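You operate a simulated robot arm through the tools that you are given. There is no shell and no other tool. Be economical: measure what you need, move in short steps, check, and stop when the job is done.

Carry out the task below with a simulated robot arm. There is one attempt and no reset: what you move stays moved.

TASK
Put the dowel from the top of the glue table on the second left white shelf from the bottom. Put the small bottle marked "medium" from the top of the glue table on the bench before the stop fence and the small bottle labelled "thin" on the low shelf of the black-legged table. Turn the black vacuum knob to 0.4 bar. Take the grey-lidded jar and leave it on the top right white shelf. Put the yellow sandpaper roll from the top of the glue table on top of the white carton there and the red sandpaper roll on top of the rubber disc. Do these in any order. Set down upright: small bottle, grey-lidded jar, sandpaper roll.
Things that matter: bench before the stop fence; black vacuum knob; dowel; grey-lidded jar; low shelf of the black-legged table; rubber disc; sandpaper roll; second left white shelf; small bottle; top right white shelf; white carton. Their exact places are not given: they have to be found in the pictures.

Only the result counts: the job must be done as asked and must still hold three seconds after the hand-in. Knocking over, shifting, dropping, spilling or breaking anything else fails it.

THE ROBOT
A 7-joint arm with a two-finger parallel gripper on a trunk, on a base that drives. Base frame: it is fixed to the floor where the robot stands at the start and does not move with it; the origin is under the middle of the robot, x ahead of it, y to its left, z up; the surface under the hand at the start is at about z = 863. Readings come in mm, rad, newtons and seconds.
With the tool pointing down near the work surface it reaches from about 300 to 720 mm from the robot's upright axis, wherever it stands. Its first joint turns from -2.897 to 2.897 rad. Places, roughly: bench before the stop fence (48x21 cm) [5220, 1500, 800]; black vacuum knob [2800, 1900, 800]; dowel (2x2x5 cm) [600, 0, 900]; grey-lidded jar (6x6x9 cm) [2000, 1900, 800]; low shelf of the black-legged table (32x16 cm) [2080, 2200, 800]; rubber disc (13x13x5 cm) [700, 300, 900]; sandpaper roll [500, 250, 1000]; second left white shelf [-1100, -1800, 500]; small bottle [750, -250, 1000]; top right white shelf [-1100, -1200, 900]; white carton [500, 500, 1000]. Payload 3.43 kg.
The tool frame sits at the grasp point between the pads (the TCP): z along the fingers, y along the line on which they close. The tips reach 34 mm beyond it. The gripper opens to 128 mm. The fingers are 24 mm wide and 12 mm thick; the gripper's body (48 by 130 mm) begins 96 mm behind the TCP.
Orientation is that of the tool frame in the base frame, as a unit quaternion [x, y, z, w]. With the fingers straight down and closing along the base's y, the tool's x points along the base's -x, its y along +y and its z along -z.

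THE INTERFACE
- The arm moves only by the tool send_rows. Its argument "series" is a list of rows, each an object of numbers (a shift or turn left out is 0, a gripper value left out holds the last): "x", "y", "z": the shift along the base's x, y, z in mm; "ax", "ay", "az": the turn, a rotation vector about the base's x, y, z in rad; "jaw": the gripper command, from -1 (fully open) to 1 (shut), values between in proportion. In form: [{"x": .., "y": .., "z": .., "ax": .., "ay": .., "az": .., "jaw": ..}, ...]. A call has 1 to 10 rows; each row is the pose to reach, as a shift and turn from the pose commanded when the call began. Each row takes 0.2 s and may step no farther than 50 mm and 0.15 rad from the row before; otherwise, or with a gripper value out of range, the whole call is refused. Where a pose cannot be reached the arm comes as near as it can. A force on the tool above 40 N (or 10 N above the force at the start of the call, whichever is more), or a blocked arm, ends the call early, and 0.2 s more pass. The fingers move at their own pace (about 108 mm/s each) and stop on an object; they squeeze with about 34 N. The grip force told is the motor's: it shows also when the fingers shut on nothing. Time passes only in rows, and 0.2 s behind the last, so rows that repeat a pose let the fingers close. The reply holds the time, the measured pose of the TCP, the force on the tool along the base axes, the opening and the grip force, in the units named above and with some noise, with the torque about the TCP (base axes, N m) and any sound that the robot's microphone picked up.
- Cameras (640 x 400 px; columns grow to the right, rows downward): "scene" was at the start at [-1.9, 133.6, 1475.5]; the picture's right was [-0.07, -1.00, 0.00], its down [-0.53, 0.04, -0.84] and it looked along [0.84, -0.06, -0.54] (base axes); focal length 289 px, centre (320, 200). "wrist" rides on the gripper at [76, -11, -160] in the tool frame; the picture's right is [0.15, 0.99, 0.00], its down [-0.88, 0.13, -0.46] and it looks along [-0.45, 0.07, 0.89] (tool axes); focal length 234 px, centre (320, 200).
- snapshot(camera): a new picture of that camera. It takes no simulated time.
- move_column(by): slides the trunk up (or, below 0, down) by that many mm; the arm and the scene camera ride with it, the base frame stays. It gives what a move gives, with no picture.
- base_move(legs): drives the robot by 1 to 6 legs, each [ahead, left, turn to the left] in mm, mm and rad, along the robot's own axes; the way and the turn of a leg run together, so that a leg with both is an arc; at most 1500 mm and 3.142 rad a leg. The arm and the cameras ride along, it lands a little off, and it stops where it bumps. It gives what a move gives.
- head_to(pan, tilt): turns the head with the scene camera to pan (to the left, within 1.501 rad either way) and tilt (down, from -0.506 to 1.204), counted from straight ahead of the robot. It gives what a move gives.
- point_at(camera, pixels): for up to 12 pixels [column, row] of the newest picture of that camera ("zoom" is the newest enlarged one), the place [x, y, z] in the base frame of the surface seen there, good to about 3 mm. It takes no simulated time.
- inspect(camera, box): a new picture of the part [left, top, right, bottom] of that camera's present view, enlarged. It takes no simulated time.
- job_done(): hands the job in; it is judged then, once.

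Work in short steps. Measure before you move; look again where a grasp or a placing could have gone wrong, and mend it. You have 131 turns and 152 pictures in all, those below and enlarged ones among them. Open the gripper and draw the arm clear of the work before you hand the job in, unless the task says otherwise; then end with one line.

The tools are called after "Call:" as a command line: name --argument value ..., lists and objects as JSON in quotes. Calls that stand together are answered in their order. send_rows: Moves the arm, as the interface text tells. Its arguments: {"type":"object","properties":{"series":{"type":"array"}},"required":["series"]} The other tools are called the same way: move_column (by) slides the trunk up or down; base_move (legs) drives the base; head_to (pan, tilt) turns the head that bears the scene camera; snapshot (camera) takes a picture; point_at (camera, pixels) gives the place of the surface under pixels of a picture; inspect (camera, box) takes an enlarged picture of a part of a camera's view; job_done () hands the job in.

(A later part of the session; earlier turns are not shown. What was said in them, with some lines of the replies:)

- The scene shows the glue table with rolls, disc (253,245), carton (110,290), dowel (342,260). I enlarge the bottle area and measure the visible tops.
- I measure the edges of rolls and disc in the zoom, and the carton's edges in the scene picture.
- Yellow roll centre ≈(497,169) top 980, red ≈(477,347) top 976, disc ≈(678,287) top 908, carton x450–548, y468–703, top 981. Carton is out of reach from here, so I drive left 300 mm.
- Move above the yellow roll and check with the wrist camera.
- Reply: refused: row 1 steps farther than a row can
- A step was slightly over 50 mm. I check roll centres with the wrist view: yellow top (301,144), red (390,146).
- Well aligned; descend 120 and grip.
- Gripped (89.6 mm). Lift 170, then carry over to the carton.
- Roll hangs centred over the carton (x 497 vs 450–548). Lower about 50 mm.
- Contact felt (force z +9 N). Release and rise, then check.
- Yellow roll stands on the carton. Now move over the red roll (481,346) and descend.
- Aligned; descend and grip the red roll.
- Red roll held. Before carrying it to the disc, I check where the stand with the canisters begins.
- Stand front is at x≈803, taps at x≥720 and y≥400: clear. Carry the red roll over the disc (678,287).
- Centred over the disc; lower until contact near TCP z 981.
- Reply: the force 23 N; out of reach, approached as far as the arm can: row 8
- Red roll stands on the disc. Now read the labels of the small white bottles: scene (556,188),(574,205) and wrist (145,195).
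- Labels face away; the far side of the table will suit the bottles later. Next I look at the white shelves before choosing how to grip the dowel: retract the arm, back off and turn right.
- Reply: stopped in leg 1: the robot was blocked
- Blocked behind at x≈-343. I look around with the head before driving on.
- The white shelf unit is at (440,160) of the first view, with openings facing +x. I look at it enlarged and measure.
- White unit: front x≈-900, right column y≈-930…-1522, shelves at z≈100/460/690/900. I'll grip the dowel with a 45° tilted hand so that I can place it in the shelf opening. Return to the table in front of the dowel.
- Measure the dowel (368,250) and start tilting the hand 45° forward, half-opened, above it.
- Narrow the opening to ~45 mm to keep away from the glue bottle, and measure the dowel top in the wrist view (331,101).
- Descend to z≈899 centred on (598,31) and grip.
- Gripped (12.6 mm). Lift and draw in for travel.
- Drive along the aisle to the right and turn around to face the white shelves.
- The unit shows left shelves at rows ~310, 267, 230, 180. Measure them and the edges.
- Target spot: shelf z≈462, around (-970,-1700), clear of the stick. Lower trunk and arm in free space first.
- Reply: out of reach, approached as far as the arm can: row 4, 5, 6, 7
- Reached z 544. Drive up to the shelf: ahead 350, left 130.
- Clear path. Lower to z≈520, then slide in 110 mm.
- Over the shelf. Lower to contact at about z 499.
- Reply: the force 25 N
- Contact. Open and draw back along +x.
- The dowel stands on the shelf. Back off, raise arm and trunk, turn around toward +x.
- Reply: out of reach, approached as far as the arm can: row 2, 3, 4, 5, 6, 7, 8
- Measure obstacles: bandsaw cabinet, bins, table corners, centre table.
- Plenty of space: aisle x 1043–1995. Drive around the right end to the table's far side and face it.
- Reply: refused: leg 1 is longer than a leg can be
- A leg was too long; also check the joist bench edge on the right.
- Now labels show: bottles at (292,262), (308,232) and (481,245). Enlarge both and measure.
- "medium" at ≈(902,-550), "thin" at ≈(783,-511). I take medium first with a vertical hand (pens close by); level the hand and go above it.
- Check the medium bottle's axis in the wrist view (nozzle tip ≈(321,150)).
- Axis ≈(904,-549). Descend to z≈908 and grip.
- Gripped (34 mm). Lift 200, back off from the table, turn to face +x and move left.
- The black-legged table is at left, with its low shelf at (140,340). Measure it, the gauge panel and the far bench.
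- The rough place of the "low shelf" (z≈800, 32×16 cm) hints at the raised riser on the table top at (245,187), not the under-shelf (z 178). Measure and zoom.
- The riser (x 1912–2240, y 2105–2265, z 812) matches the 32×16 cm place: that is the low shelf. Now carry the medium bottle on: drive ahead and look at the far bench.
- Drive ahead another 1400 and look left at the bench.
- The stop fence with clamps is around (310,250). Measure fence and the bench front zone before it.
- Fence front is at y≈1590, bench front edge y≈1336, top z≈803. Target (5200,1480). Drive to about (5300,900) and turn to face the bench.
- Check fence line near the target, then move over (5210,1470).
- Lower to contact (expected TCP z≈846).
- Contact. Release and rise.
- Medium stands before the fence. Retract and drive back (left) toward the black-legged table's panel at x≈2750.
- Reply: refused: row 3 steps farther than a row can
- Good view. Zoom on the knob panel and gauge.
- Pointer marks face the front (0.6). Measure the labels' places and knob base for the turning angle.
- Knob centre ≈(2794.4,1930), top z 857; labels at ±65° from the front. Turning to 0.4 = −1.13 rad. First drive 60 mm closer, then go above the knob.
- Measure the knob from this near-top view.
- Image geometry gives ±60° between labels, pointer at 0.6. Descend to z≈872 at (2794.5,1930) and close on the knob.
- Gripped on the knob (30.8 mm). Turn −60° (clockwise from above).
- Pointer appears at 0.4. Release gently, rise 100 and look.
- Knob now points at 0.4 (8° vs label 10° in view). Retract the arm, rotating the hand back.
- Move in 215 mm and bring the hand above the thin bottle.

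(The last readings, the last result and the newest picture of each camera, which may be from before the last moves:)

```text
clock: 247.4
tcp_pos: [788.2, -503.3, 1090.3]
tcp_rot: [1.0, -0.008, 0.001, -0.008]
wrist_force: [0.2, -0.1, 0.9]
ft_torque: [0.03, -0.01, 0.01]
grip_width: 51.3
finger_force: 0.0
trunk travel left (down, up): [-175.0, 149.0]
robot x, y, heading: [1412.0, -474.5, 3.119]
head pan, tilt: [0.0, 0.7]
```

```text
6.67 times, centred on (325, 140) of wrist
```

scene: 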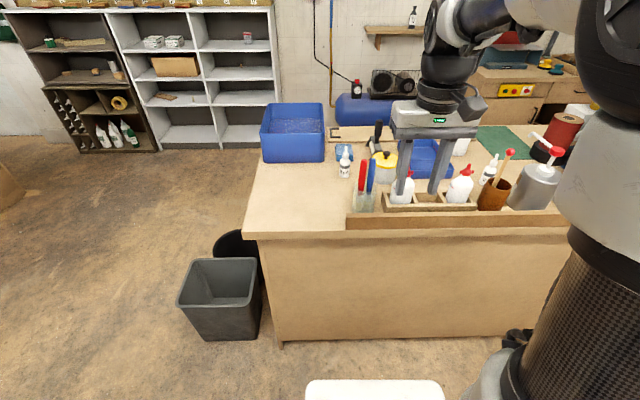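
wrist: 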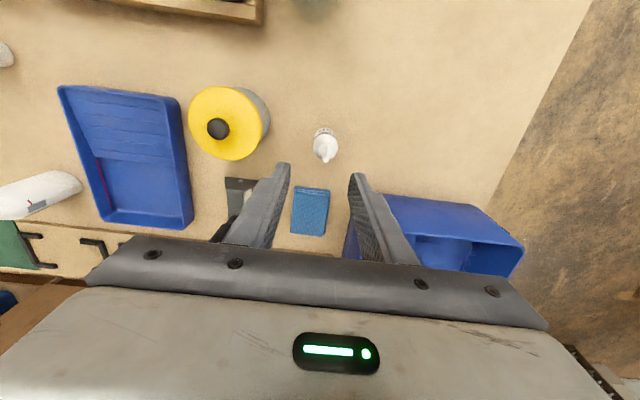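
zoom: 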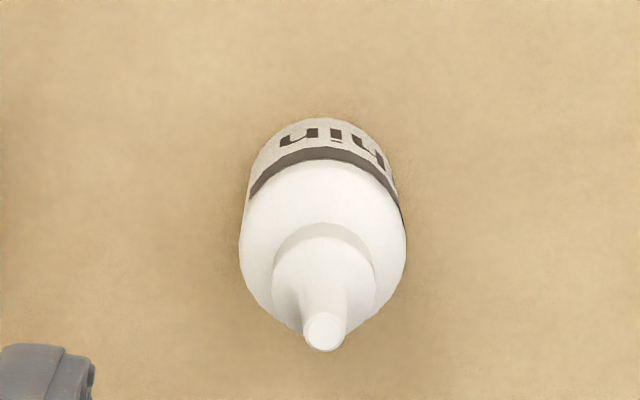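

Label "thin" confirmed; axis ≈(783,-510). Descend and grip, then lift.

Call:
send_rows --series '[{"x": -5, "y": -7, "z": -45}, {"x": -5, "y": -7, "z": -92}, {"x": -5, "y": -7, "z": -140}, {"x": -5, "y": -7, "z": -183}, {"x": -5, "y": -7, "z": -183, "jaw": 1}, {"x": -5, "y": -7, "z": -183, "jaw": 1}, {"x": -5, "y": -7, "z": -183, "jaw": 1}]'

Call:
send_rows --series '[{"z": 48}, {"z": 96}, {"z": 144}, {"z": 192}, {"x": 40, "z": 215}, {"x": 88, "z": 225}, {"x": 136, "z": 230}, {"x": 184, "z": 230}]'

Call:
snapshot --camera "wrist"

```text
clock: 249.0
tcp_pos: [783.3, -512.5, 908.0]
tcp_rot: [1.0, -0.009, 0.001, -0.007]
wrist_force: [0.4, 0.3, 0.1]
ft_torque: [-0.02, 0.02, 0.03]
grip_width: 34.1
finger_force: 34.1
trunk travel left (down, up): [-175.0, 149.0]
robot x, y, heading: [1411.9, -472.4, 3.117]
head pan, tilt: [0.0, 0.7]
```

```text
clock: 250.8
tcp_pos: [967.8, -510.1, 1138.4]
tcp_rot: [1.0, -0.009, 0.0, -0.007]
wrist_force: [0.8, 0.1, -1.4]
ft_torque: [-0.02, 0.01, 0.0]
grip_width: 34.5
finger_force: 33.4
trunk travel left (down, up): [-175.0, 149.0]
robot x, y, heading: [1411.8, -471.7, 3.115]
head pan, tilt: [0.0, 0.7]
```

```text
84 pictures are left
```

wrist: 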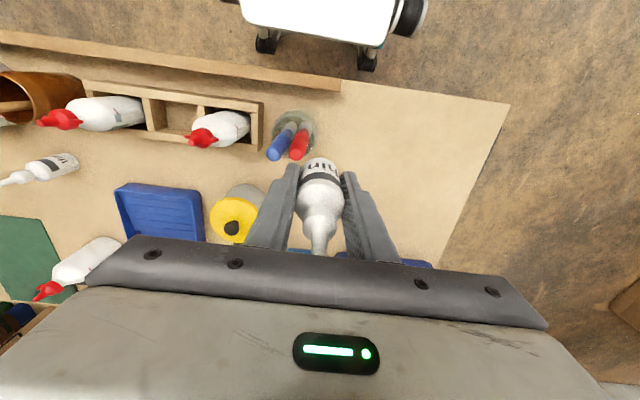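

Held and clear. Drive back, around to the left end of the black-legged table.

Call:
base_move --legs '[[-230, 0, 0], [0, -1400, 0], [0, 0, -3.115], [-200, 0, 0], [0, 650, 0]]'

Call:
head_to --pan 0.4 --tilt 0.7

Call:
snapshot --camera "scene"

```text
clock: 280.7
tcp_pos: [1895.9, 1621.4, 1137.9]
tcp_rot: [-0.011, 1.0, -0.007, -0.001]
wrist_force: [-0.4, 1.0, -0.6]
ft_torque: [-0.03, 0.0, 0.0]
grip_width: 34.2
finger_force: 34.1
trunk travel left (down, up): [-175.0, 149.0]
robot x, y, heading: [1451.7, 1563.1, 0.018]
head pan, tilt: [0.0, 0.7]
```

```text
clock: 281.6
tcp_pos: [1895.1, 1620.3, 1138.1]
tcp_rot: [-0.011, 1.0, -0.008, -0.001]
wrist_force: [0.4, 0.3, -0.8]
ft_torque: [0.03, 0.05, 0.0]
grip_width: 34.0
finger_force: 34.1
trunk travel left (down, up): [-175.0, 149.0]
robot x, y, heading: [1452.0, 1562.7, 0.019]
head pan, tilt: [0.4, 0.7]
```

```text
83 pictures are left
```

scene: 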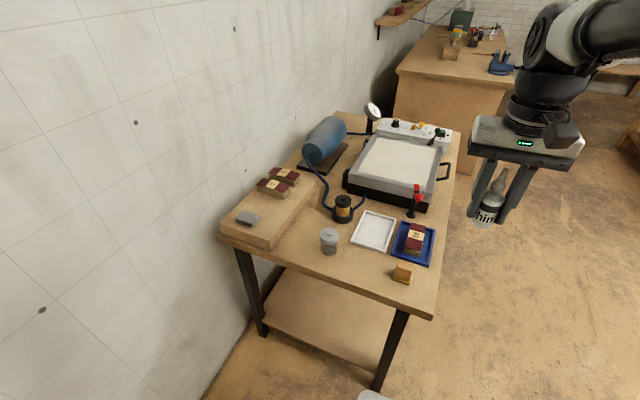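

Measure the riser's free spots.

Call:
point_at --camera "scene" --pixels '[[258, 203], [270, 210], [285, 205], [248, 215], [262, 188], [296, 200], [228, 222], [255, 238], [330, 233], [300, 275], [280, 192]]'

Call:
inspect --camera "scene" --box '[210, 150, 350, 260]'

```text
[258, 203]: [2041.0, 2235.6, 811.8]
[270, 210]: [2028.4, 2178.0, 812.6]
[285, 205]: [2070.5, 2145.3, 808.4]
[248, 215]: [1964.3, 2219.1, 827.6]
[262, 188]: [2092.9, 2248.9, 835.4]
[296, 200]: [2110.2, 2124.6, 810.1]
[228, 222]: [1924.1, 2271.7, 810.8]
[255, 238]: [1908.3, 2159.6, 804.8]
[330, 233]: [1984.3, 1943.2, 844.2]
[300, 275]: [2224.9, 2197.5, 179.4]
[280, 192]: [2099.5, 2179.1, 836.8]
```

```text
3.64 times, centred on (280, 205) of scene
```

zoom: 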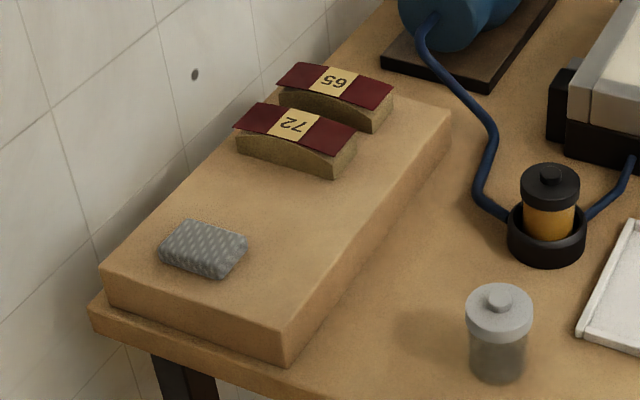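

Target (2030,2168), z 812. Drive left 270 and ahead 40, then move over the spot.

Call:
base_move --legs '[[40, 270, 0]]'

Call:
send_rows --series '[{"x": 15, "y": 45}, {"x": 30, "y": 90}, {"x": 45, "y": 135}, {"x": 60, "y": 180}, {"x": 75, "y": 225}, {"x": 93, "y": 270}]'

Call:
snapshot --camera "wrist"

```text
clock: 284.8
tcp_pos: [1932.2, 1892.1, 1137.4]
tcp_rot: [-0.012, 1.0, -0.007, -0.001]
wrist_force: [-0.1, 0.4, -0.9]
ft_torque: [0.02, 0.01, 0.0]
grip_width: 34.1
finger_force: 33.8
trunk travel left (down, up): [-175.0, 149.0]
robot x, y, heading: [1490.1, 1832.3, 0.018]
head pan, tilt: [0.4, 0.7]
```

```text
clock: 286.2
tcp_pos: [2026.3, 2162.1, 1136.8]
tcp_rot: [-0.013, 1.0, -0.008, -0.001]
wrist_force: [0.4, 0.4, -0.6]
ft_torque: [0.03, -0.03, 0.02]
grip_width: 34.2
finger_force: 34.8
trunk travel left (down, up): [-175.0, 149.0]
robot x, y, heading: [1485.4, 1833.1, 0.018]
head pan, tilt: [0.4, 0.7]
```

```text
81 pictures are left
```

wrist: 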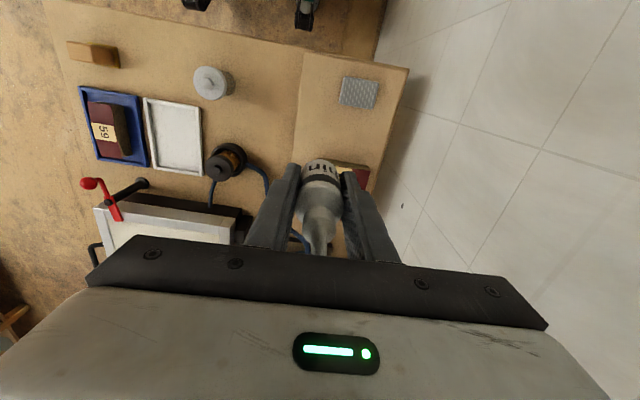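

Descend to about z 880.

Call:
send_rows --series '[{"y": 3, "z": -45}, {"y": 3, "z": -90}, {"y": 3, "z": -135}, {"y": 3, "z": -180}, {"y": 3, "z": -225}, {"y": 3, "z": -255}]'

Call:
snapshot --camera "wrist"

Call:
inspect --camera "scene" --box '[180, 120, 420, 270]'

```text
clock: 287.6
tcp_pos: [2025.1, 2164.0, 881.6]
tcp_rot: [-0.011, 1.0, -0.007, 0.0]
wrist_force: [-0.6, 0.3, -1.1]
ft_torque: [0.01, -0.02, -0.03]
grip_width: 33.8
finger_force: 34.0
trunk travel left (down, up): [-175.0, 149.0]
robot x, y, heading: [1486.4, 1836.1, 0.017]
head pan, tilt: [0.4, 0.7]
```

```text
80 pictures are left
```

wrist: 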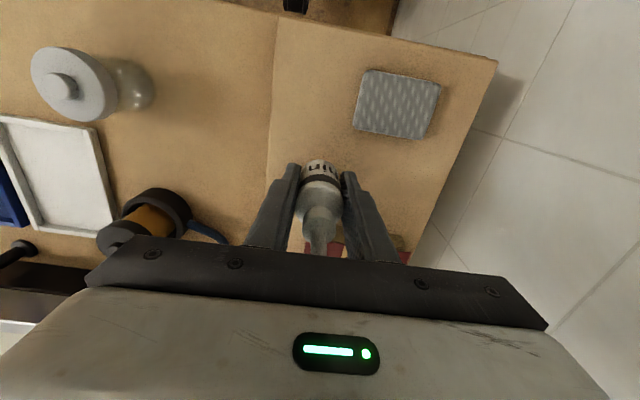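

```text
2.67 times, centred on (300, 195) of scene
```

zoom: 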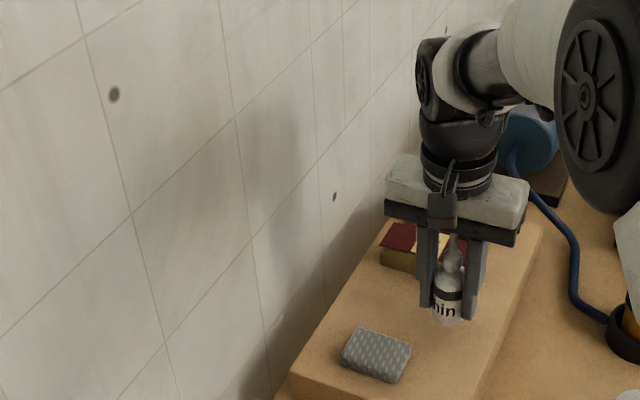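

Well placed; lower to contact (≈857).

Call:
send_rows --series '[{"y": 6, "z": -14}, {"y": 6, "z": -20}, {"y": 6, "z": -24}, {"y": 6, "z": -26}, {"y": 6, "z": -27}]'

```text
clock: 288.8
tcp_pos: [2025.3, 2171.8, 857.0]
tcp_rot: [-0.013, 1.0, -0.007, 0.001]
wrist_force: [-0.8, -0.5, 8.6]
ft_torque: [0.12, 0.04, 0.02]
grip_width: 33.8
finger_force: 34.1
trunk travel left (down, up): [-175.0, 149.0]
robot x, y, heading: [1491.6, 1831.4, 0.019]
head pan, tilt: [0.4, 0.7]
```

Contact. Release and rise.

Call:
send_rows --series '[{"z": 1}, {"z": 1, "jaw": 0.35}, {"z": 1, "jaw": 0.25}, {"z": 1, "jaw": 0.25}, {"z": 45}, {"z": 90}, {"z": 135}, {"z": 180}]'

Call:
snapshot --camera "wrist"

```text
clock: 290.6
tcp_pos: [2025.2, 2171.1, 1036.5]
tcp_rot: [-0.013, 1.0, -0.007, -0.001]
wrist_force: [0.5, -0.4, 0.1]
ft_torque: [-0.03, 0.02, 0.0]
grip_width: 47.9
finger_force: 0.0
trunk travel left (down, up): [-175.0, 149.0]
robot x, y, heading: [1487.0, 1832.7, 0.021]
head pan, tilt: [0.4, 0.7]
```

```text
78 pictures are left
```

wrist: 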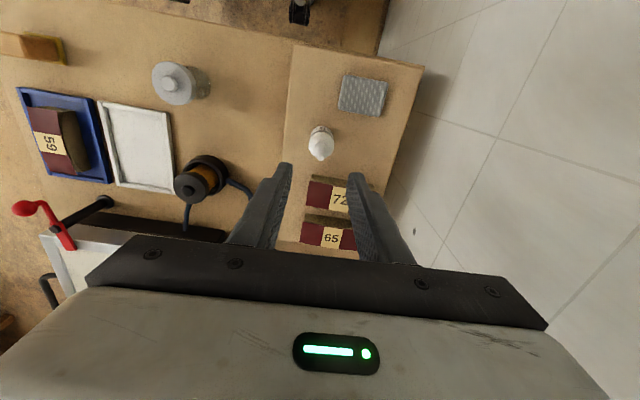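

Thin stands on the riser. Next the grey-lidded jar at (175,82): move above it, tilting the hand 45° forward, jaw to ~100 mm.

Call:
point_at --camera "wrist" --pixels '[[155, 85], [195, 80], [175, 64], [178, 102], [176, 82], [103, 100], [178, 150]]'

Call:
send_rows --series '[{"x": -8, "y": -45}, {"x": -16, "y": -90, "jaw": -0.6}, {"x": -24, "y": -135, "ay": -0.13}, {"x": -35, "y": -180, "ay": -0.26}, {"x": -37, "y": -226, "ay": -0.39}, {"x": -37, "y": -226, "ay": -0.52}, {"x": -37, "y": -226, "ay": -0.65}, {"x": -37, "y": -226, "ay": -0.785}, {"x": -37, "y": -226, "z": -45, "ay": -0.785}, {"x": -37, "y": -226, "z": -90, "ay": -0.785}]'

Call:
snapshot --camera "wrist"

```text
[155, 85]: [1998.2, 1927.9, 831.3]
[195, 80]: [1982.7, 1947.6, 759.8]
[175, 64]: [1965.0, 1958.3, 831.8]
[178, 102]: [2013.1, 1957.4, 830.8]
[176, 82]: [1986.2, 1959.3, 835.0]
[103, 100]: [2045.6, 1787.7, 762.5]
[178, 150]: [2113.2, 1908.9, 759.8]
```

```text
clock: 292.8
tcp_pos: [1987.3, 1944.1, 945.0]
tcp_rot: [-0.008, 0.924, -0.011, 0.382]
wrist_force: [0.2, 0.6, 0.7]
ft_torque: [-0.03, -0.01, 0.0]
grip_width: 102.7
finger_force: 0.1
out of reach, approached as far as the arm can: row 8
trunk travel left (down, up): [-175.0, 149.0]
robot x, y, heading: [1488.4, 1834.0, 0.018]
head pan, tilt: [0.4, 0.7]
```

```text
77 pictures are left
```

wrist: 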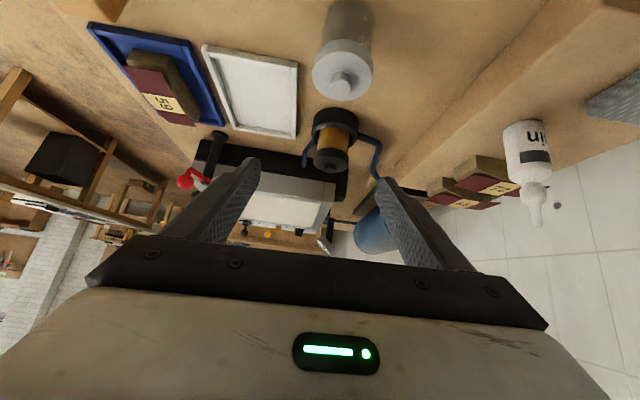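

Call:
point_at --camera "wrist" --pixels '[[314, 75], [371, 75], [342, 52], [342, 80], [340, 30], [320, 15], [368, 15]]'

Call:
inspect --camera "wrist" --box '[290, 0, 400, 110]'

```text
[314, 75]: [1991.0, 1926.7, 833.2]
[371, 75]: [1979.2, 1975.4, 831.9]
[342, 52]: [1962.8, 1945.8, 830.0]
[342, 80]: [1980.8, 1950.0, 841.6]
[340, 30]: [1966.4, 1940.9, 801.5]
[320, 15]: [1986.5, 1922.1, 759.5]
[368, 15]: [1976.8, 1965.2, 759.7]
```

```text
3.64 times, centred on (345, 55) of wrist
```

zoom: 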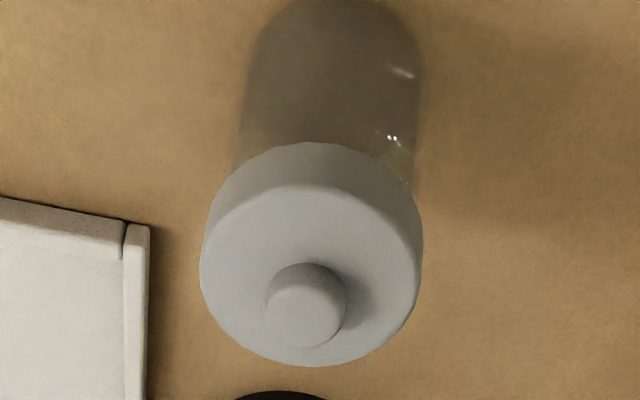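

Jar axis ≈(1987,1951), lid z 833, base 760. Descend with the tilted hand to (1977,1951,800) and close on it.

Call:
send_rows --series '[{"x": -10, "y": 7, "z": -40}, {"x": -10, "y": 7, "z": -80}, {"x": -10, "y": 7, "z": -115}, {"x": -10, "y": 7, "z": -143}, {"x": -10, "y": 7, "z": -143}]'

Call:
snapshot --camera "wrist"

```text
clock: 294.0
tcp_pos: [1976.9, 1953.2, 802.3]
tcp_rot: [-0.008, 0.924, -0.011, 0.382]
wrist_force: [0.5, -0.1, 0.7]
ft_torque: [0.02, -0.02, -0.02]
grip_width: 102.2
finger_force: 0.1
trunk travel left (down, up): [-175.0, 149.0]
robot x, y, heading: [1488.0, 1836.3, 0.015]
head pan, tilt: [0.4, 0.7]
```

```text
75 pictures are left
```

wrist: 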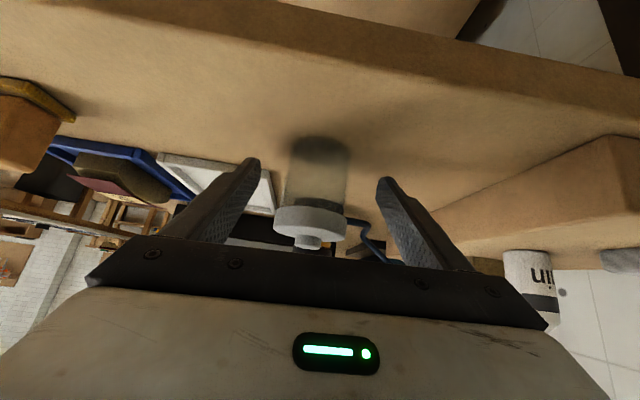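

Centred between fingers. Close.

Call:
send_rows --series '[{"jaw": -0.1}, {"jaw": 0.2}, {"jaw": 1}, {"jaw": 1}, {"jaw": 1}]'

Call:
inspect --camera "wrist" --box '[220, 90, 420, 260]'

```text
clock: 295.2
tcp_pos: [1977.3, 1953.2, 802.3]
tcp_rot: [-0.009, 0.924, -0.011, 0.382]
wrist_force: [-0.9, 0.5, 0.2]
ft_torque: [0.05, -0.01, 0.05]
grip_width: 50.6
finger_force: 34.0
trunk travel left (down, up): [-175.0, 149.0]
robot x, y, heading: [1489.3, 1834.7, 0.021]
head pan, tilt: [0.4, 0.7]
```

```text
2.35 times, centred on (320, 175) of wrist
```

zoom: 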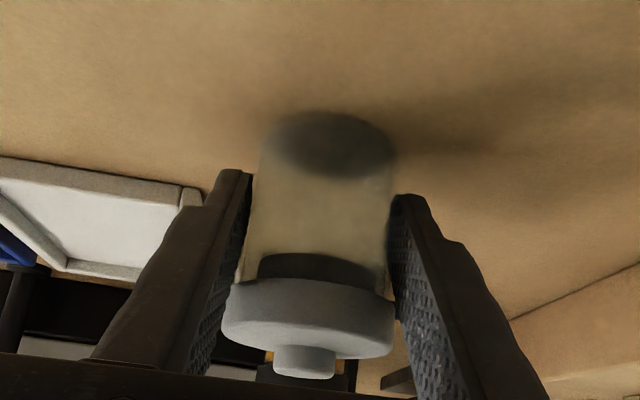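

Gripped at 50.6 mm. Lift slightly and check.

Call:
send_rows --series '[{"z": 20}, {"z": 45}, {"z": 80}, {"z": 80}]'

Call:
inspect --camera "wrist" --box '[220, 90, 420, 260]'

```text
clock: 296.2
tcp_pos: [1978.4, 1952.9, 882.1]
tcp_rot: [-0.009, 0.924, -0.011, 0.382]
wrist_force: [-1.3, -0.9, -0.5]
ft_torque: [-0.01, 0.01, 0.01]
grip_width: 50.7
finger_force: 34.0
trunk travel left (down, up): [-175.0, 149.0]
robot x, y, heading: [1487.8, 1833.2, 0.019]
head pan, tilt: [0.4, 0.7]
```

```text
2.35 times, centred on (320, 175) of wrist
```

zoom: 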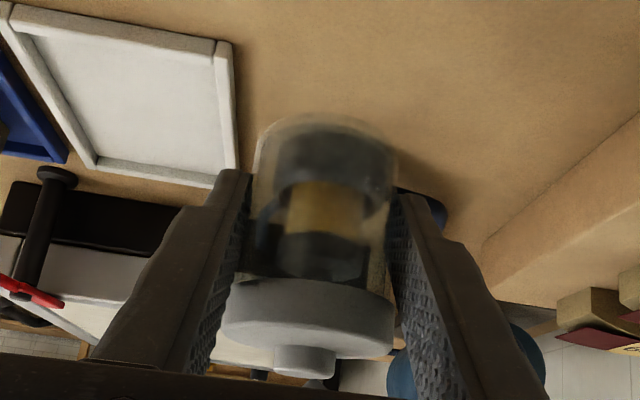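

The whole jar is lifted. Raise and draw in, then start driving around; look before entering the passage.

Call:
send_rows --series '[{"z": 45}, {"z": 90}, {"z": 130, "x": -15}, {"z": 170, "x": -30}, {"z": 205, "x": -50}, {"z": 235, "x": -70}]'

Call:
base_move --legs '[[0, -590, 0], [0, 0, -3.14]]'

Call:
head_to --pan 0.1 --tilt 0.5

Call:
snapshot --camera "scene"

```text
clock: 297.6
tcp_pos: [1908.5, 1951.7, 1110.3]
tcp_rot: [-0.006, 0.928, -0.011, 0.372]
wrist_force: [0.5, -0.2, -1.0]
ft_torque: [-0.03, -0.02, -0.02]
grip_width: 50.6
finger_force: 34.0
trunk travel left (down, up): [-175.0, 149.0]
robot x, y, heading: [1490.0, 1835.2, 0.017]
head pan, tilt: [0.4, 0.7]
```

```text
clock: 311.2
tcp_pos: [1077.6, 1129.5, 1112.7]
tcp_rot: [0.927, 0.008, -0.376, -0.01]
wrist_force: [-0.1, 0.3, -0.3]
ft_torque: [0.03, -0.01, -0.03]
grip_width: 50.4
finger_force: 33.6
trunk travel left (down, up): [-175.0, 149.0]
robot x, y, heading: [1498.2, 1248.3, -3.122]
head pan, tilt: [0.4, 0.7]
```

```text
clock: 312.0
tcp_pos: [1078.7, 1127.9, 1111.5]
tcp_rot: [0.927, 0.009, -0.376, -0.01]
wrist_force: [-0.2, -0.5, -1.4]
ft_torque: [0.02, -0.05, -0.01]
grip_width: 50.2
finger_force: 34.1
trunk travel left (down, up): [-175.0, 149.0]
robot x, y, heading: [1497.0, 1250.4, -3.12]
head pan, tilt: [0.099, 0.499]
```

```text
72 pictures are left
```

scene: 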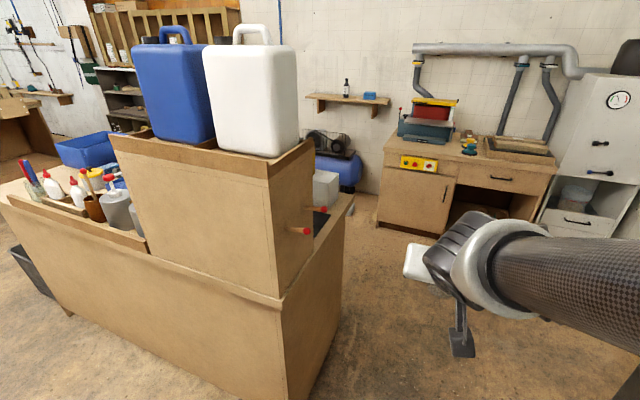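

Check the table's end, the red clamp handle and the cabinet front before passing.

Call:
point_at --camera "scene" --pixels '[[306, 232], [322, 210], [300, 370], [350, 200], [345, 260], [380, 220], [430, 230], [500, 230], [560, 225]]'

```text
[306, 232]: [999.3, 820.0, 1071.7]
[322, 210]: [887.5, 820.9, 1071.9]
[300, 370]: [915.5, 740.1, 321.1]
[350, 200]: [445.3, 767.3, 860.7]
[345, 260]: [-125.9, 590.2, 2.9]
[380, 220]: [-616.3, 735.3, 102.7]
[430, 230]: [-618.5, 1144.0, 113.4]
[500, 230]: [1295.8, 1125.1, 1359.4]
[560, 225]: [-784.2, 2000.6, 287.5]
```

All clear of y≈820. Drive on: ahead to x≈20, turn to face −y, along the aisle, then face the shelf.

Call:
base_move --legs '[[1480, 0, 0], [0, 0, 1.55], [1240, 0, 0], [1240, 0, 0]]'

Call:
base_move --legs '[[0, 0, -1.57]]'

Call:
snapshot --camera "scene"

Call:
snapshot --camera "wrist"

```text
clock: 335.1
tcp_pos: [101.9, -1714.2, 1109.3]
tcp_rot: [0.664, 0.648, -0.274, 0.251]
wrist_force: [0.0, -0.5, -0.5]
ft_torque: [0.02, -0.02, -0.01]
grip_width: 50.4
finger_force: 33.9
trunk travel left (down, up): [-175.0, 149.0]
robot x, y, heading: [0.0, -1290.0, -1.59]
head pan, tilt: [0.099, 0.499]
```

```text
clock: 339.4
tcp_pos: [-424.9, -1390.9, 1110.1]
tcp_rot: [0.929, -0.011, -0.37, -0.017]
wrist_force: [0.2, 0.1, -1.3]
ft_torque: [-0.03, -0.01, 0.04]
grip_width: 50.5
finger_force: 33.5
trunk travel left (down, up): [-175.0, 149.0]
robot x, y, heading: [-0.2, -1287.5, 3.126]
head pan, tilt: [0.099, 0.499]
```

```text
71 pictures are left
```

scene: 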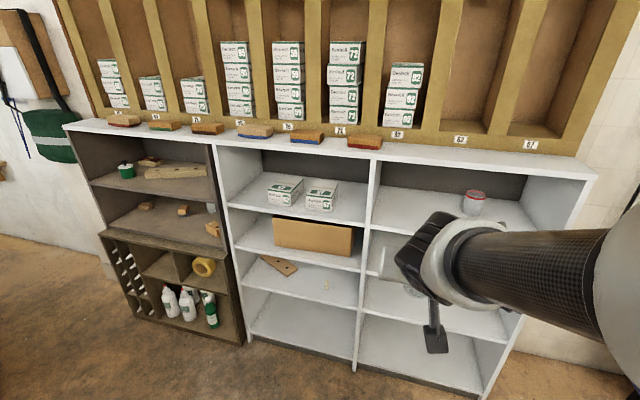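

```text
70 pictures are left
```

wrist: 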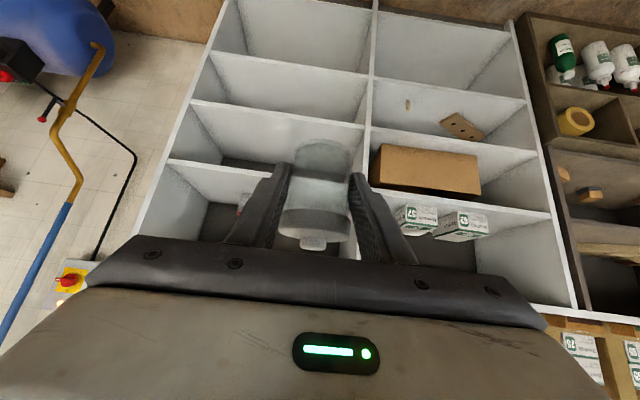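

Measure the top right shelf, red-lidded jar (475,203) and ceiling edge.

Call:
point_at --camera "scene" --pixels '[[400, 205], [420, 200], [385, 222], [474, 195], [465, 208], [380, 185], [480, 170], [425, 158], [445, 190], [530, 230], [372, 200]]'

Call:
inspect --camera "scene" --box '[350, 130, 610, 300]'

```text
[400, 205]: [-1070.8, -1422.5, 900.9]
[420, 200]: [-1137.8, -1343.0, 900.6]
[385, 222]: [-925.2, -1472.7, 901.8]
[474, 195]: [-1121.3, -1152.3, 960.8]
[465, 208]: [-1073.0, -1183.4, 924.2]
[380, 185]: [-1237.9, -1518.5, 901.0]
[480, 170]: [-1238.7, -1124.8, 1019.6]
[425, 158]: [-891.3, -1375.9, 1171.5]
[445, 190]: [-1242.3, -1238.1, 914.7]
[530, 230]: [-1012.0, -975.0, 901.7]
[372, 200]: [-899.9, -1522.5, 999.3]
```

```text
2.35 times, centred on (480, 215) of scene
```

zoom: 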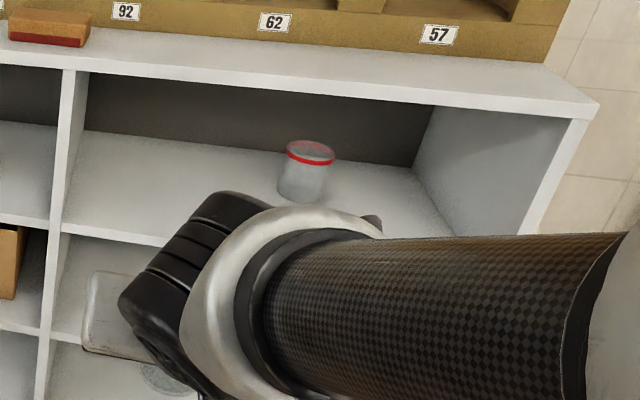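

Target jar axis (-985,-1340), TCP contact z ≈942. Lower the arm here to 980 first, shifting y, then drive in.

Call:
send_rows --series '[{"y": 12, "z": -30}, {"y": 25, "z": -65}, {"y": 38, "z": -100}, {"y": 50, "z": -128}, {"y": 50, "z": -128}]'

Call:
base_move --legs '[[390, 0, 0.015]]'

Call:
snapshot --camera "wrist"

Call:
snapshot --camera "scene"

```text
clock: 340.1
tcp_pos: [-394.1, -1468.3, 1012.0]
tcp_rot: [0.939, 0.058, -0.32, 0.114]
wrist_force: [1.1, 0.2, -0.2]
ft_torque: [-0.03, 0.02, 0.02]
grip_width: 50.5
finger_force: 34.1
out of reach, approached as far as the arm can: row 3
trunk travel left (down, up): [-175.0, 149.0]
robot x, y, heading: [1.5, -1295.9, 3.128]
head pan, tilt: [0.099, 0.499]
stopped in row 3: the arm was blocked; the commanded pose is now the measured one
```

```text
clock: 342.6
tcp_pos: [-779.2, -1474.9, 1011.5]
tcp_rot: [0.939, 0.065, -0.317, 0.119]
wrist_force: [0.3, 0.5, -0.7]
ft_torque: [0.0, 0.0, -0.02]
grip_width: 50.2
finger_force: 34.0
trunk travel left (down, up): [-175.0, 149.0]
robot x, y, heading: [-391.1, -1285.8, -3.138]
head pan, tilt: [0.099, 0.499]
```

```text
68 pictures are left
```

wrist: 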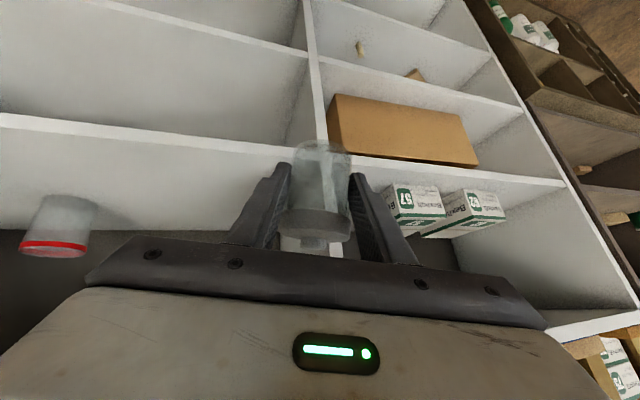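

```text
67 pictures are left
```

scene: 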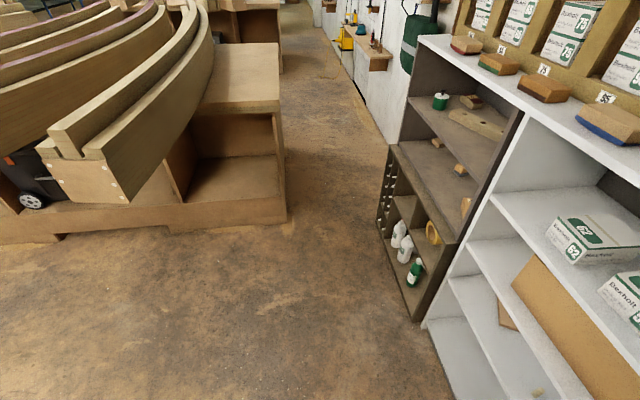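

The arm hit a reach limit close in: hand twisted (~17°) and stands at y −1475. Back the base off 150 and look where the head now points before correcting.

Call:
base_move --legs '[[-200, 0, 0]]'

Call:
head_to --pan 0.1 --tilt 0.5

Call:
snapshot --camera "scene"

```text
clock: 344.2
tcp_pos: [-577.0, -1473.9, 1010.9]
tcp_rot: [0.939, 0.065, -0.313, 0.126]
wrist_force: [0.6, -0.3, -0.5]
ft_torque: [-0.01, -0.04, -0.03]
grip_width: 50.7
finger_force: 34.7
trunk travel left (down, up): [-175.0, 149.0]
robot x, y, heading: [-190.5, -1286.9, -3.138]
head pan, tilt: [0.099, 0.499]
```

```text
clock: 344.8
tcp_pos: [-577.0, -1475.4, 1010.0]
tcp_rot: [0.94, 0.063, -0.311, 0.129]
wrist_force: [0.4, -0.2, -0.6]
ft_torque: [0.02, 0.01, 0.01]
grip_width: 50.6
finger_force: 34.0
trunk travel left (down, up): [-175.0, 149.0]
robot x, y, heading: [-188.0, -1287.9, -3.135]
head pan, tilt: [0.099, 0.499]
```

```text
66 pictures are left
```

scene: 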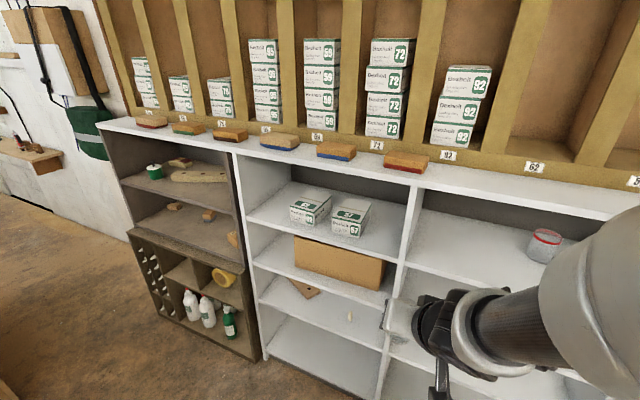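

Now straighten the hand while extending the arm forward 140 and shifting y +136.

Call:
send_rows --series '[{"x": -34, "y": 0, "ax": 0.03, "ay": 0.02, "az": -0.03}, {"x": -68, "y": 30, "ax": 0.08, "ay": 0.06, "az": -0.09}, {"x": -102, "y": 62, "ax": 0.13, "ay": 0.1, "az": -0.145}, {"x": -136, "y": 98, "ax": 0.191, "ay": 0.146, "az": -0.216}, {"x": -140, "y": 136, "ax": 0.191, "ay": 0.146, "az": -0.216}, {"x": -140, "y": 136, "ax": 0.191, "ay": 0.146, "az": -0.216}]'

Call:
snapshot --camera "wrist"

Call:
snapshot --camera "scene"

```text
clock: 346.2
tcp_pos: [-719.4, -1339.7, 1010.9]
tcp_rot: [0.923, 0.003, -0.384, -0.004]
wrist_force: [0.0, -0.5, -0.3]
ft_torque: [-0.01, -0.04, 0.03]
grip_width: 50.3
finger_force: 33.8
trunk travel left (down, up): [-175.0, 149.0]
robot x, y, heading: [-190.6, -1287.9, -3.142]
head pan, tilt: [0.099, 0.499]
```

```text
65 pictures are left
```

wrist: 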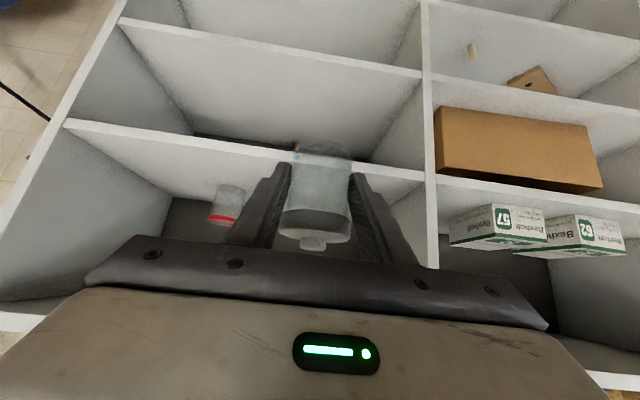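

```text
64 pictures are left
```

scene: 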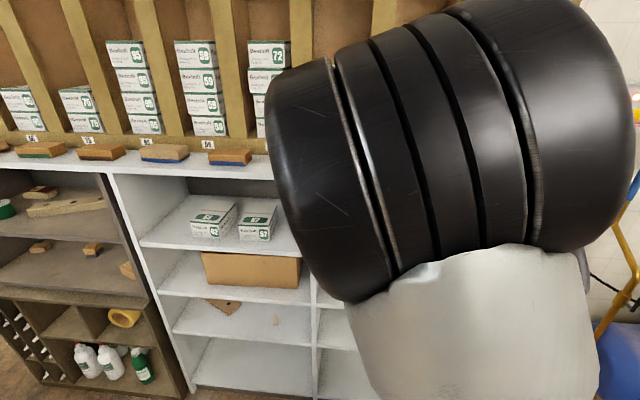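

Hand straight again. Lower to 978, drive ahead 140, then check.

Call:
send_rows --series '[{"z": -16}, {"z": -32}, {"z": -32}]'

Call:
base_move --legs '[[130, 0, 0]]'

Call:
snapshot --camera "wrist"

```text
clock: 347.0
tcp_pos: [-718.8, -1340.3, 978.7]
tcp_rot: [0.923, 0.002, -0.384, -0.004]
wrist_force: [-0.3, 0.3, -1.0]
ft_torque: [0.01, -0.01, 0.01]
grip_width: 50.3
finger_force: 34.0
trunk travel left (down, up): [-175.0, 149.0]
robot x, y, heading: [-186.6, -1287.4, -3.14]
head pan, tilt: [0.099, 0.499]
```

```text
clock: 348.3
tcp_pos: [-847.4, -1338.9, 978.6]
tcp_rot: [0.923, 0.001, -0.384, -0.004]
wrist_force: [-0.2, -0.6, -1.6]
ft_torque: [0.0, -0.03, -0.02]
grip_width: 50.4
finger_force: 34.0
trunk travel left (down, up): [-175.0, 149.0]
robot x, y, heading: [-319.0, -1285.3, -3.136]
head pan, tilt: [0.099, 0.499]
```

```text
63 pictures are left
```

wrist: 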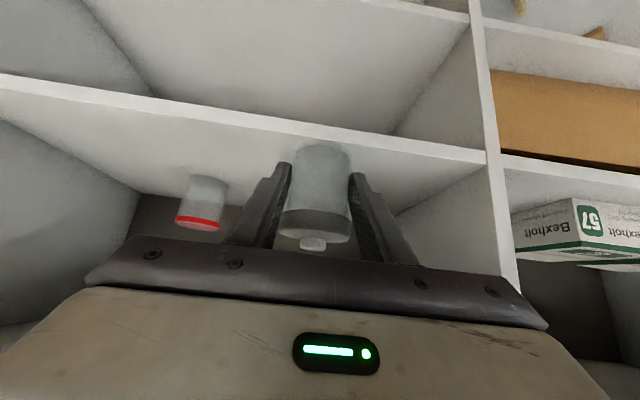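

Slide the jar in 128 mm at this height.

Call:
send_rows --series '[{"x": -40}, {"x": -80}, {"x": -112}, {"x": -128}, {"x": -128}]'

Call:
snapshot --camera "wrist"

```text
clock: 349.5
tcp_pos: [-973.9, -1339.0, 977.1]
tcp_rot: [0.923, 0.002, -0.384, -0.004]
wrist_force: [-0.2, 1.2, -0.2]
ft_torque: [0.01, -0.01, -0.02]
grip_width: 50.3
finger_force: 33.9
trunk travel left (down, up): [-175.0, 149.0]
robot x, y, heading: [-318.6, -1289.5, -3.136]
head pan, tilt: [0.099, 0.499]
```

```text
62 pictures are left
```

wrist: 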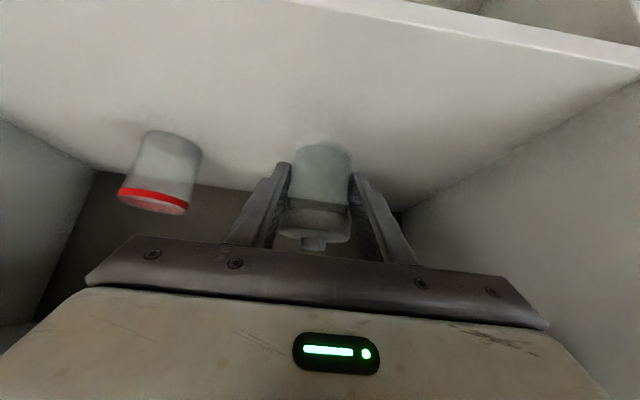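

Lower to contact near z 942.

Call:
send_rows --series '[{"z": -15}, {"z": -26}, {"z": -31}, {"z": -33}, {"z": -34}]'

```text
clock: 350.7
tcp_pos: [-975.5, -1340.0, 943.6]
tcp_rot: [0.923, 0.0, -0.384, -0.005]
wrist_force: [0.2, -0.1, 0.2]
ft_torque: [-0.01, 0.02, 0.0]
grip_width: 50.5
finger_force: 34.4
trunk travel left (down, up): [-175.0, 149.0]
robot x, y, heading: [-316.3, -1285.0, -3.135]
head pan, tilt: [0.099, 0.499]
```

Call:
send_rows --series '[{"z": -1.5}, {"z": -3}, {"z": -4}]'

```text
clock: 351.5
tcp_pos: [-974.6, -1339.3, 941.2]
tcp_rot: [0.923, 0.001, -0.385, -0.004]
wrist_force: [2.6, 0.7, 7.9]
ft_torque: [-0.09, -0.07, 0.04]
grip_width: 50.5
finger_force: 33.8
trunk travel left (down, up): [-175.0, 149.0]
robot x, y, heading: [-316.2, -1286.9, -3.139]
head pan, tilt: [0.099, 0.499]
```

Contact. Open and draw back along +x.

Call:
send_rows --series '[{"z": 1}, {"z": 1, "jaw": 0}, {"z": 1, "jaw": -0.25}, {"z": 1, "jaw": -0.25}, {"x": 35, "z": 8}, {"x": 75, "z": 20}, {"x": 120, "z": 30}, {"x": 165, "z": 40}]'

Call:
snapshot --camera "wrist"

```text
clock: 353.3
tcp_pos: [-808.6, -1339.8, 979.8]
tcp_rot: [0.923, 0.001, -0.384, -0.004]
wrist_force: [-1.2, 0.5, -0.3]
ft_torque: [0.03, 0.01, 0.01]
grip_width: 79.8
finger_force: 0.1
trunk travel left (down, up): [-175.0, 149.0]
robot x, y, heading: [-316.3, -1285.6, -3.134]
head pan, tilt: [0.099, 0.499]
```

```text
61 pictures are left
```

wrist: 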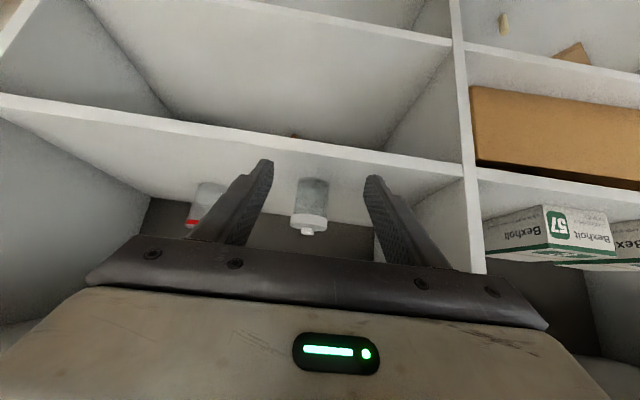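

The jar stands upright on the top right shelf. Back off and take a final look at the shelf and the glue table.

Call:
base_move --legs '[[-350, 0, 0]]'

Call:
head_to --pan 0.2 --tilt 0.5

Call:
snapshot --camera "scene"

Call:
head_to --pan -1.5 --tilt 0.35

Call:
snapshot --camera "scene"

```text
clock: 355.5
tcp_pos: [-460.4, -1337.7, 980.5]
tcp_rot: [0.924, 0.0, -0.384, -0.005]
wrist_force: [-0.5, -0.1, 0.1]
ft_torque: [0.02, 0.01, 0.0]
grip_width: 79.9
finger_force: 0.1
trunk travel left (down, up): [-175.0, 149.0]
robot x, y, heading: [34.7, -1288.5, -3.137]
head pan, tilt: [0.099, 0.499]
```

```text
clock: 356.2
tcp_pos: [-460.2, -1338.0, 981.1]
tcp_rot: [0.923, 0.0, -0.384, -0.004]
wrist_force: [-0.4, 0.8, -0.9]
ft_torque: [0.01, 0.0, -0.01]
grip_width: 79.9
finger_force: 0.0
trunk travel left (down, up): [-175.0, 149.0]
robot x, y, heading: [32.2, -1287.7, -3.139]
head pan, tilt: [0.201, 0.499]
```

```text
60 pictures are left
```

scene: 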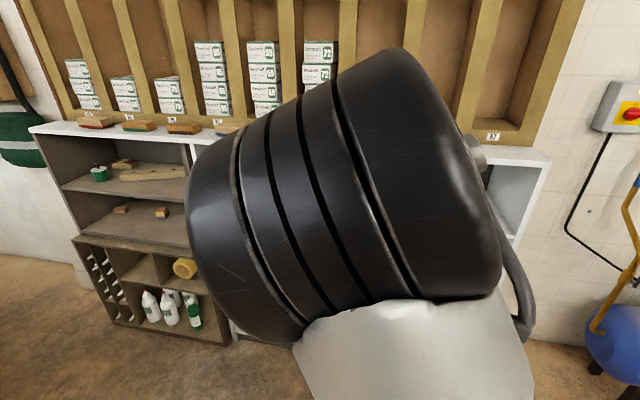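

```text
clock: 357.9
tcp_pos: [-459.3, -1336.8, 981.0]
tcp_rot: [0.923, 0.0, -0.384, -0.005]
wrist_force: [1.6, 0.2, 0.3]
ft_torque: [0.02, 0.01, 0.05]
grip_width: 79.8
finger_force: 0.1
trunk travel left (down, up): [-175.0, 149.0]
robot x, y, heading: [29.2, -1285.8, -3.141]
head pan, tilt: [-1.499, 0.351]
```

```text
59 pictures are left
```

scene: 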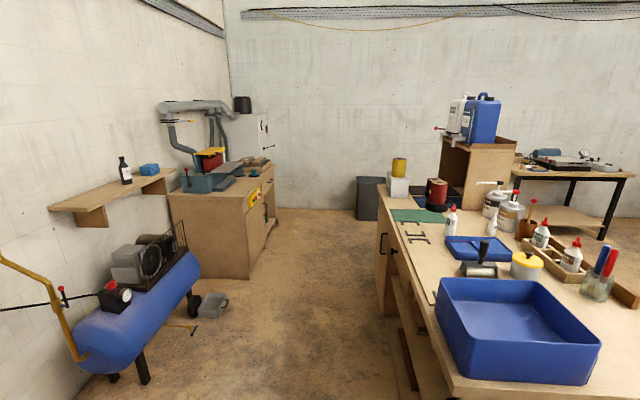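

All looks in order. I check the tray on the floor (212,305) near where the base was blocked earlier.

Call:
inspect --camera "scene" --box '[140, 230, 300, 350]'

Call:
point_at --camera "scene" --pixels '[[212, 312], [200, 300], [226, 300], [192, 328], [250, 275], [262, 245]]'

```text
3.33 times, centred on (220, 290) of scene
```

zoom: 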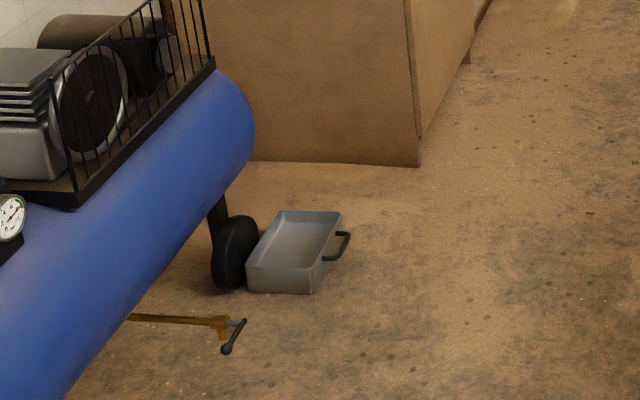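

```text
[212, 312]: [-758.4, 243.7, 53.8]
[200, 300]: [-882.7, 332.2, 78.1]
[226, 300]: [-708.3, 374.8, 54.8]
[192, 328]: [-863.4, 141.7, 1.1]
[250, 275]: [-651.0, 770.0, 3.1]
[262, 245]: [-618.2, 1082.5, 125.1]
```

The tray sits at (-758,244), against the compressor wheel and near where I backed up. I have no earlier picture of it, so I can't tell if I moved it, and there's nothing to correct it to. Everything else is in place. I open the gripper fully, clear of the work.

Call:
send_rows --series '[{"jaw": -1}, {"jaw": -1}, {"jaw": -1}]'

```text
clock: 358.7
tcp_pos: [-459.4, -1337.9, 980.9]
tcp_rot: [0.923, 0.001, -0.385, -0.004]
wrist_force: [0.1, -0.6, 0.0]
ft_torque: [0.01, -0.04, -0.01]
grip_width: 127.9
finger_force: 0.0
trunk travel left (down, up): [-175.0, 149.0]
robot x, y, heading: [30.0, -1282.1, -3.142]
head pan, tilt: [-1.499, 0.351]
```

The gripper is open and the arm is clear, so I hand the job in.

Call:
job_done

```text
The job is handed in.
```

I handed the job in with all seven tasks done, but early on the base bumped something while backing up. It was probably the handle of the floor tray by the compressor; I have no earlier picture to tell whether the tray moved.
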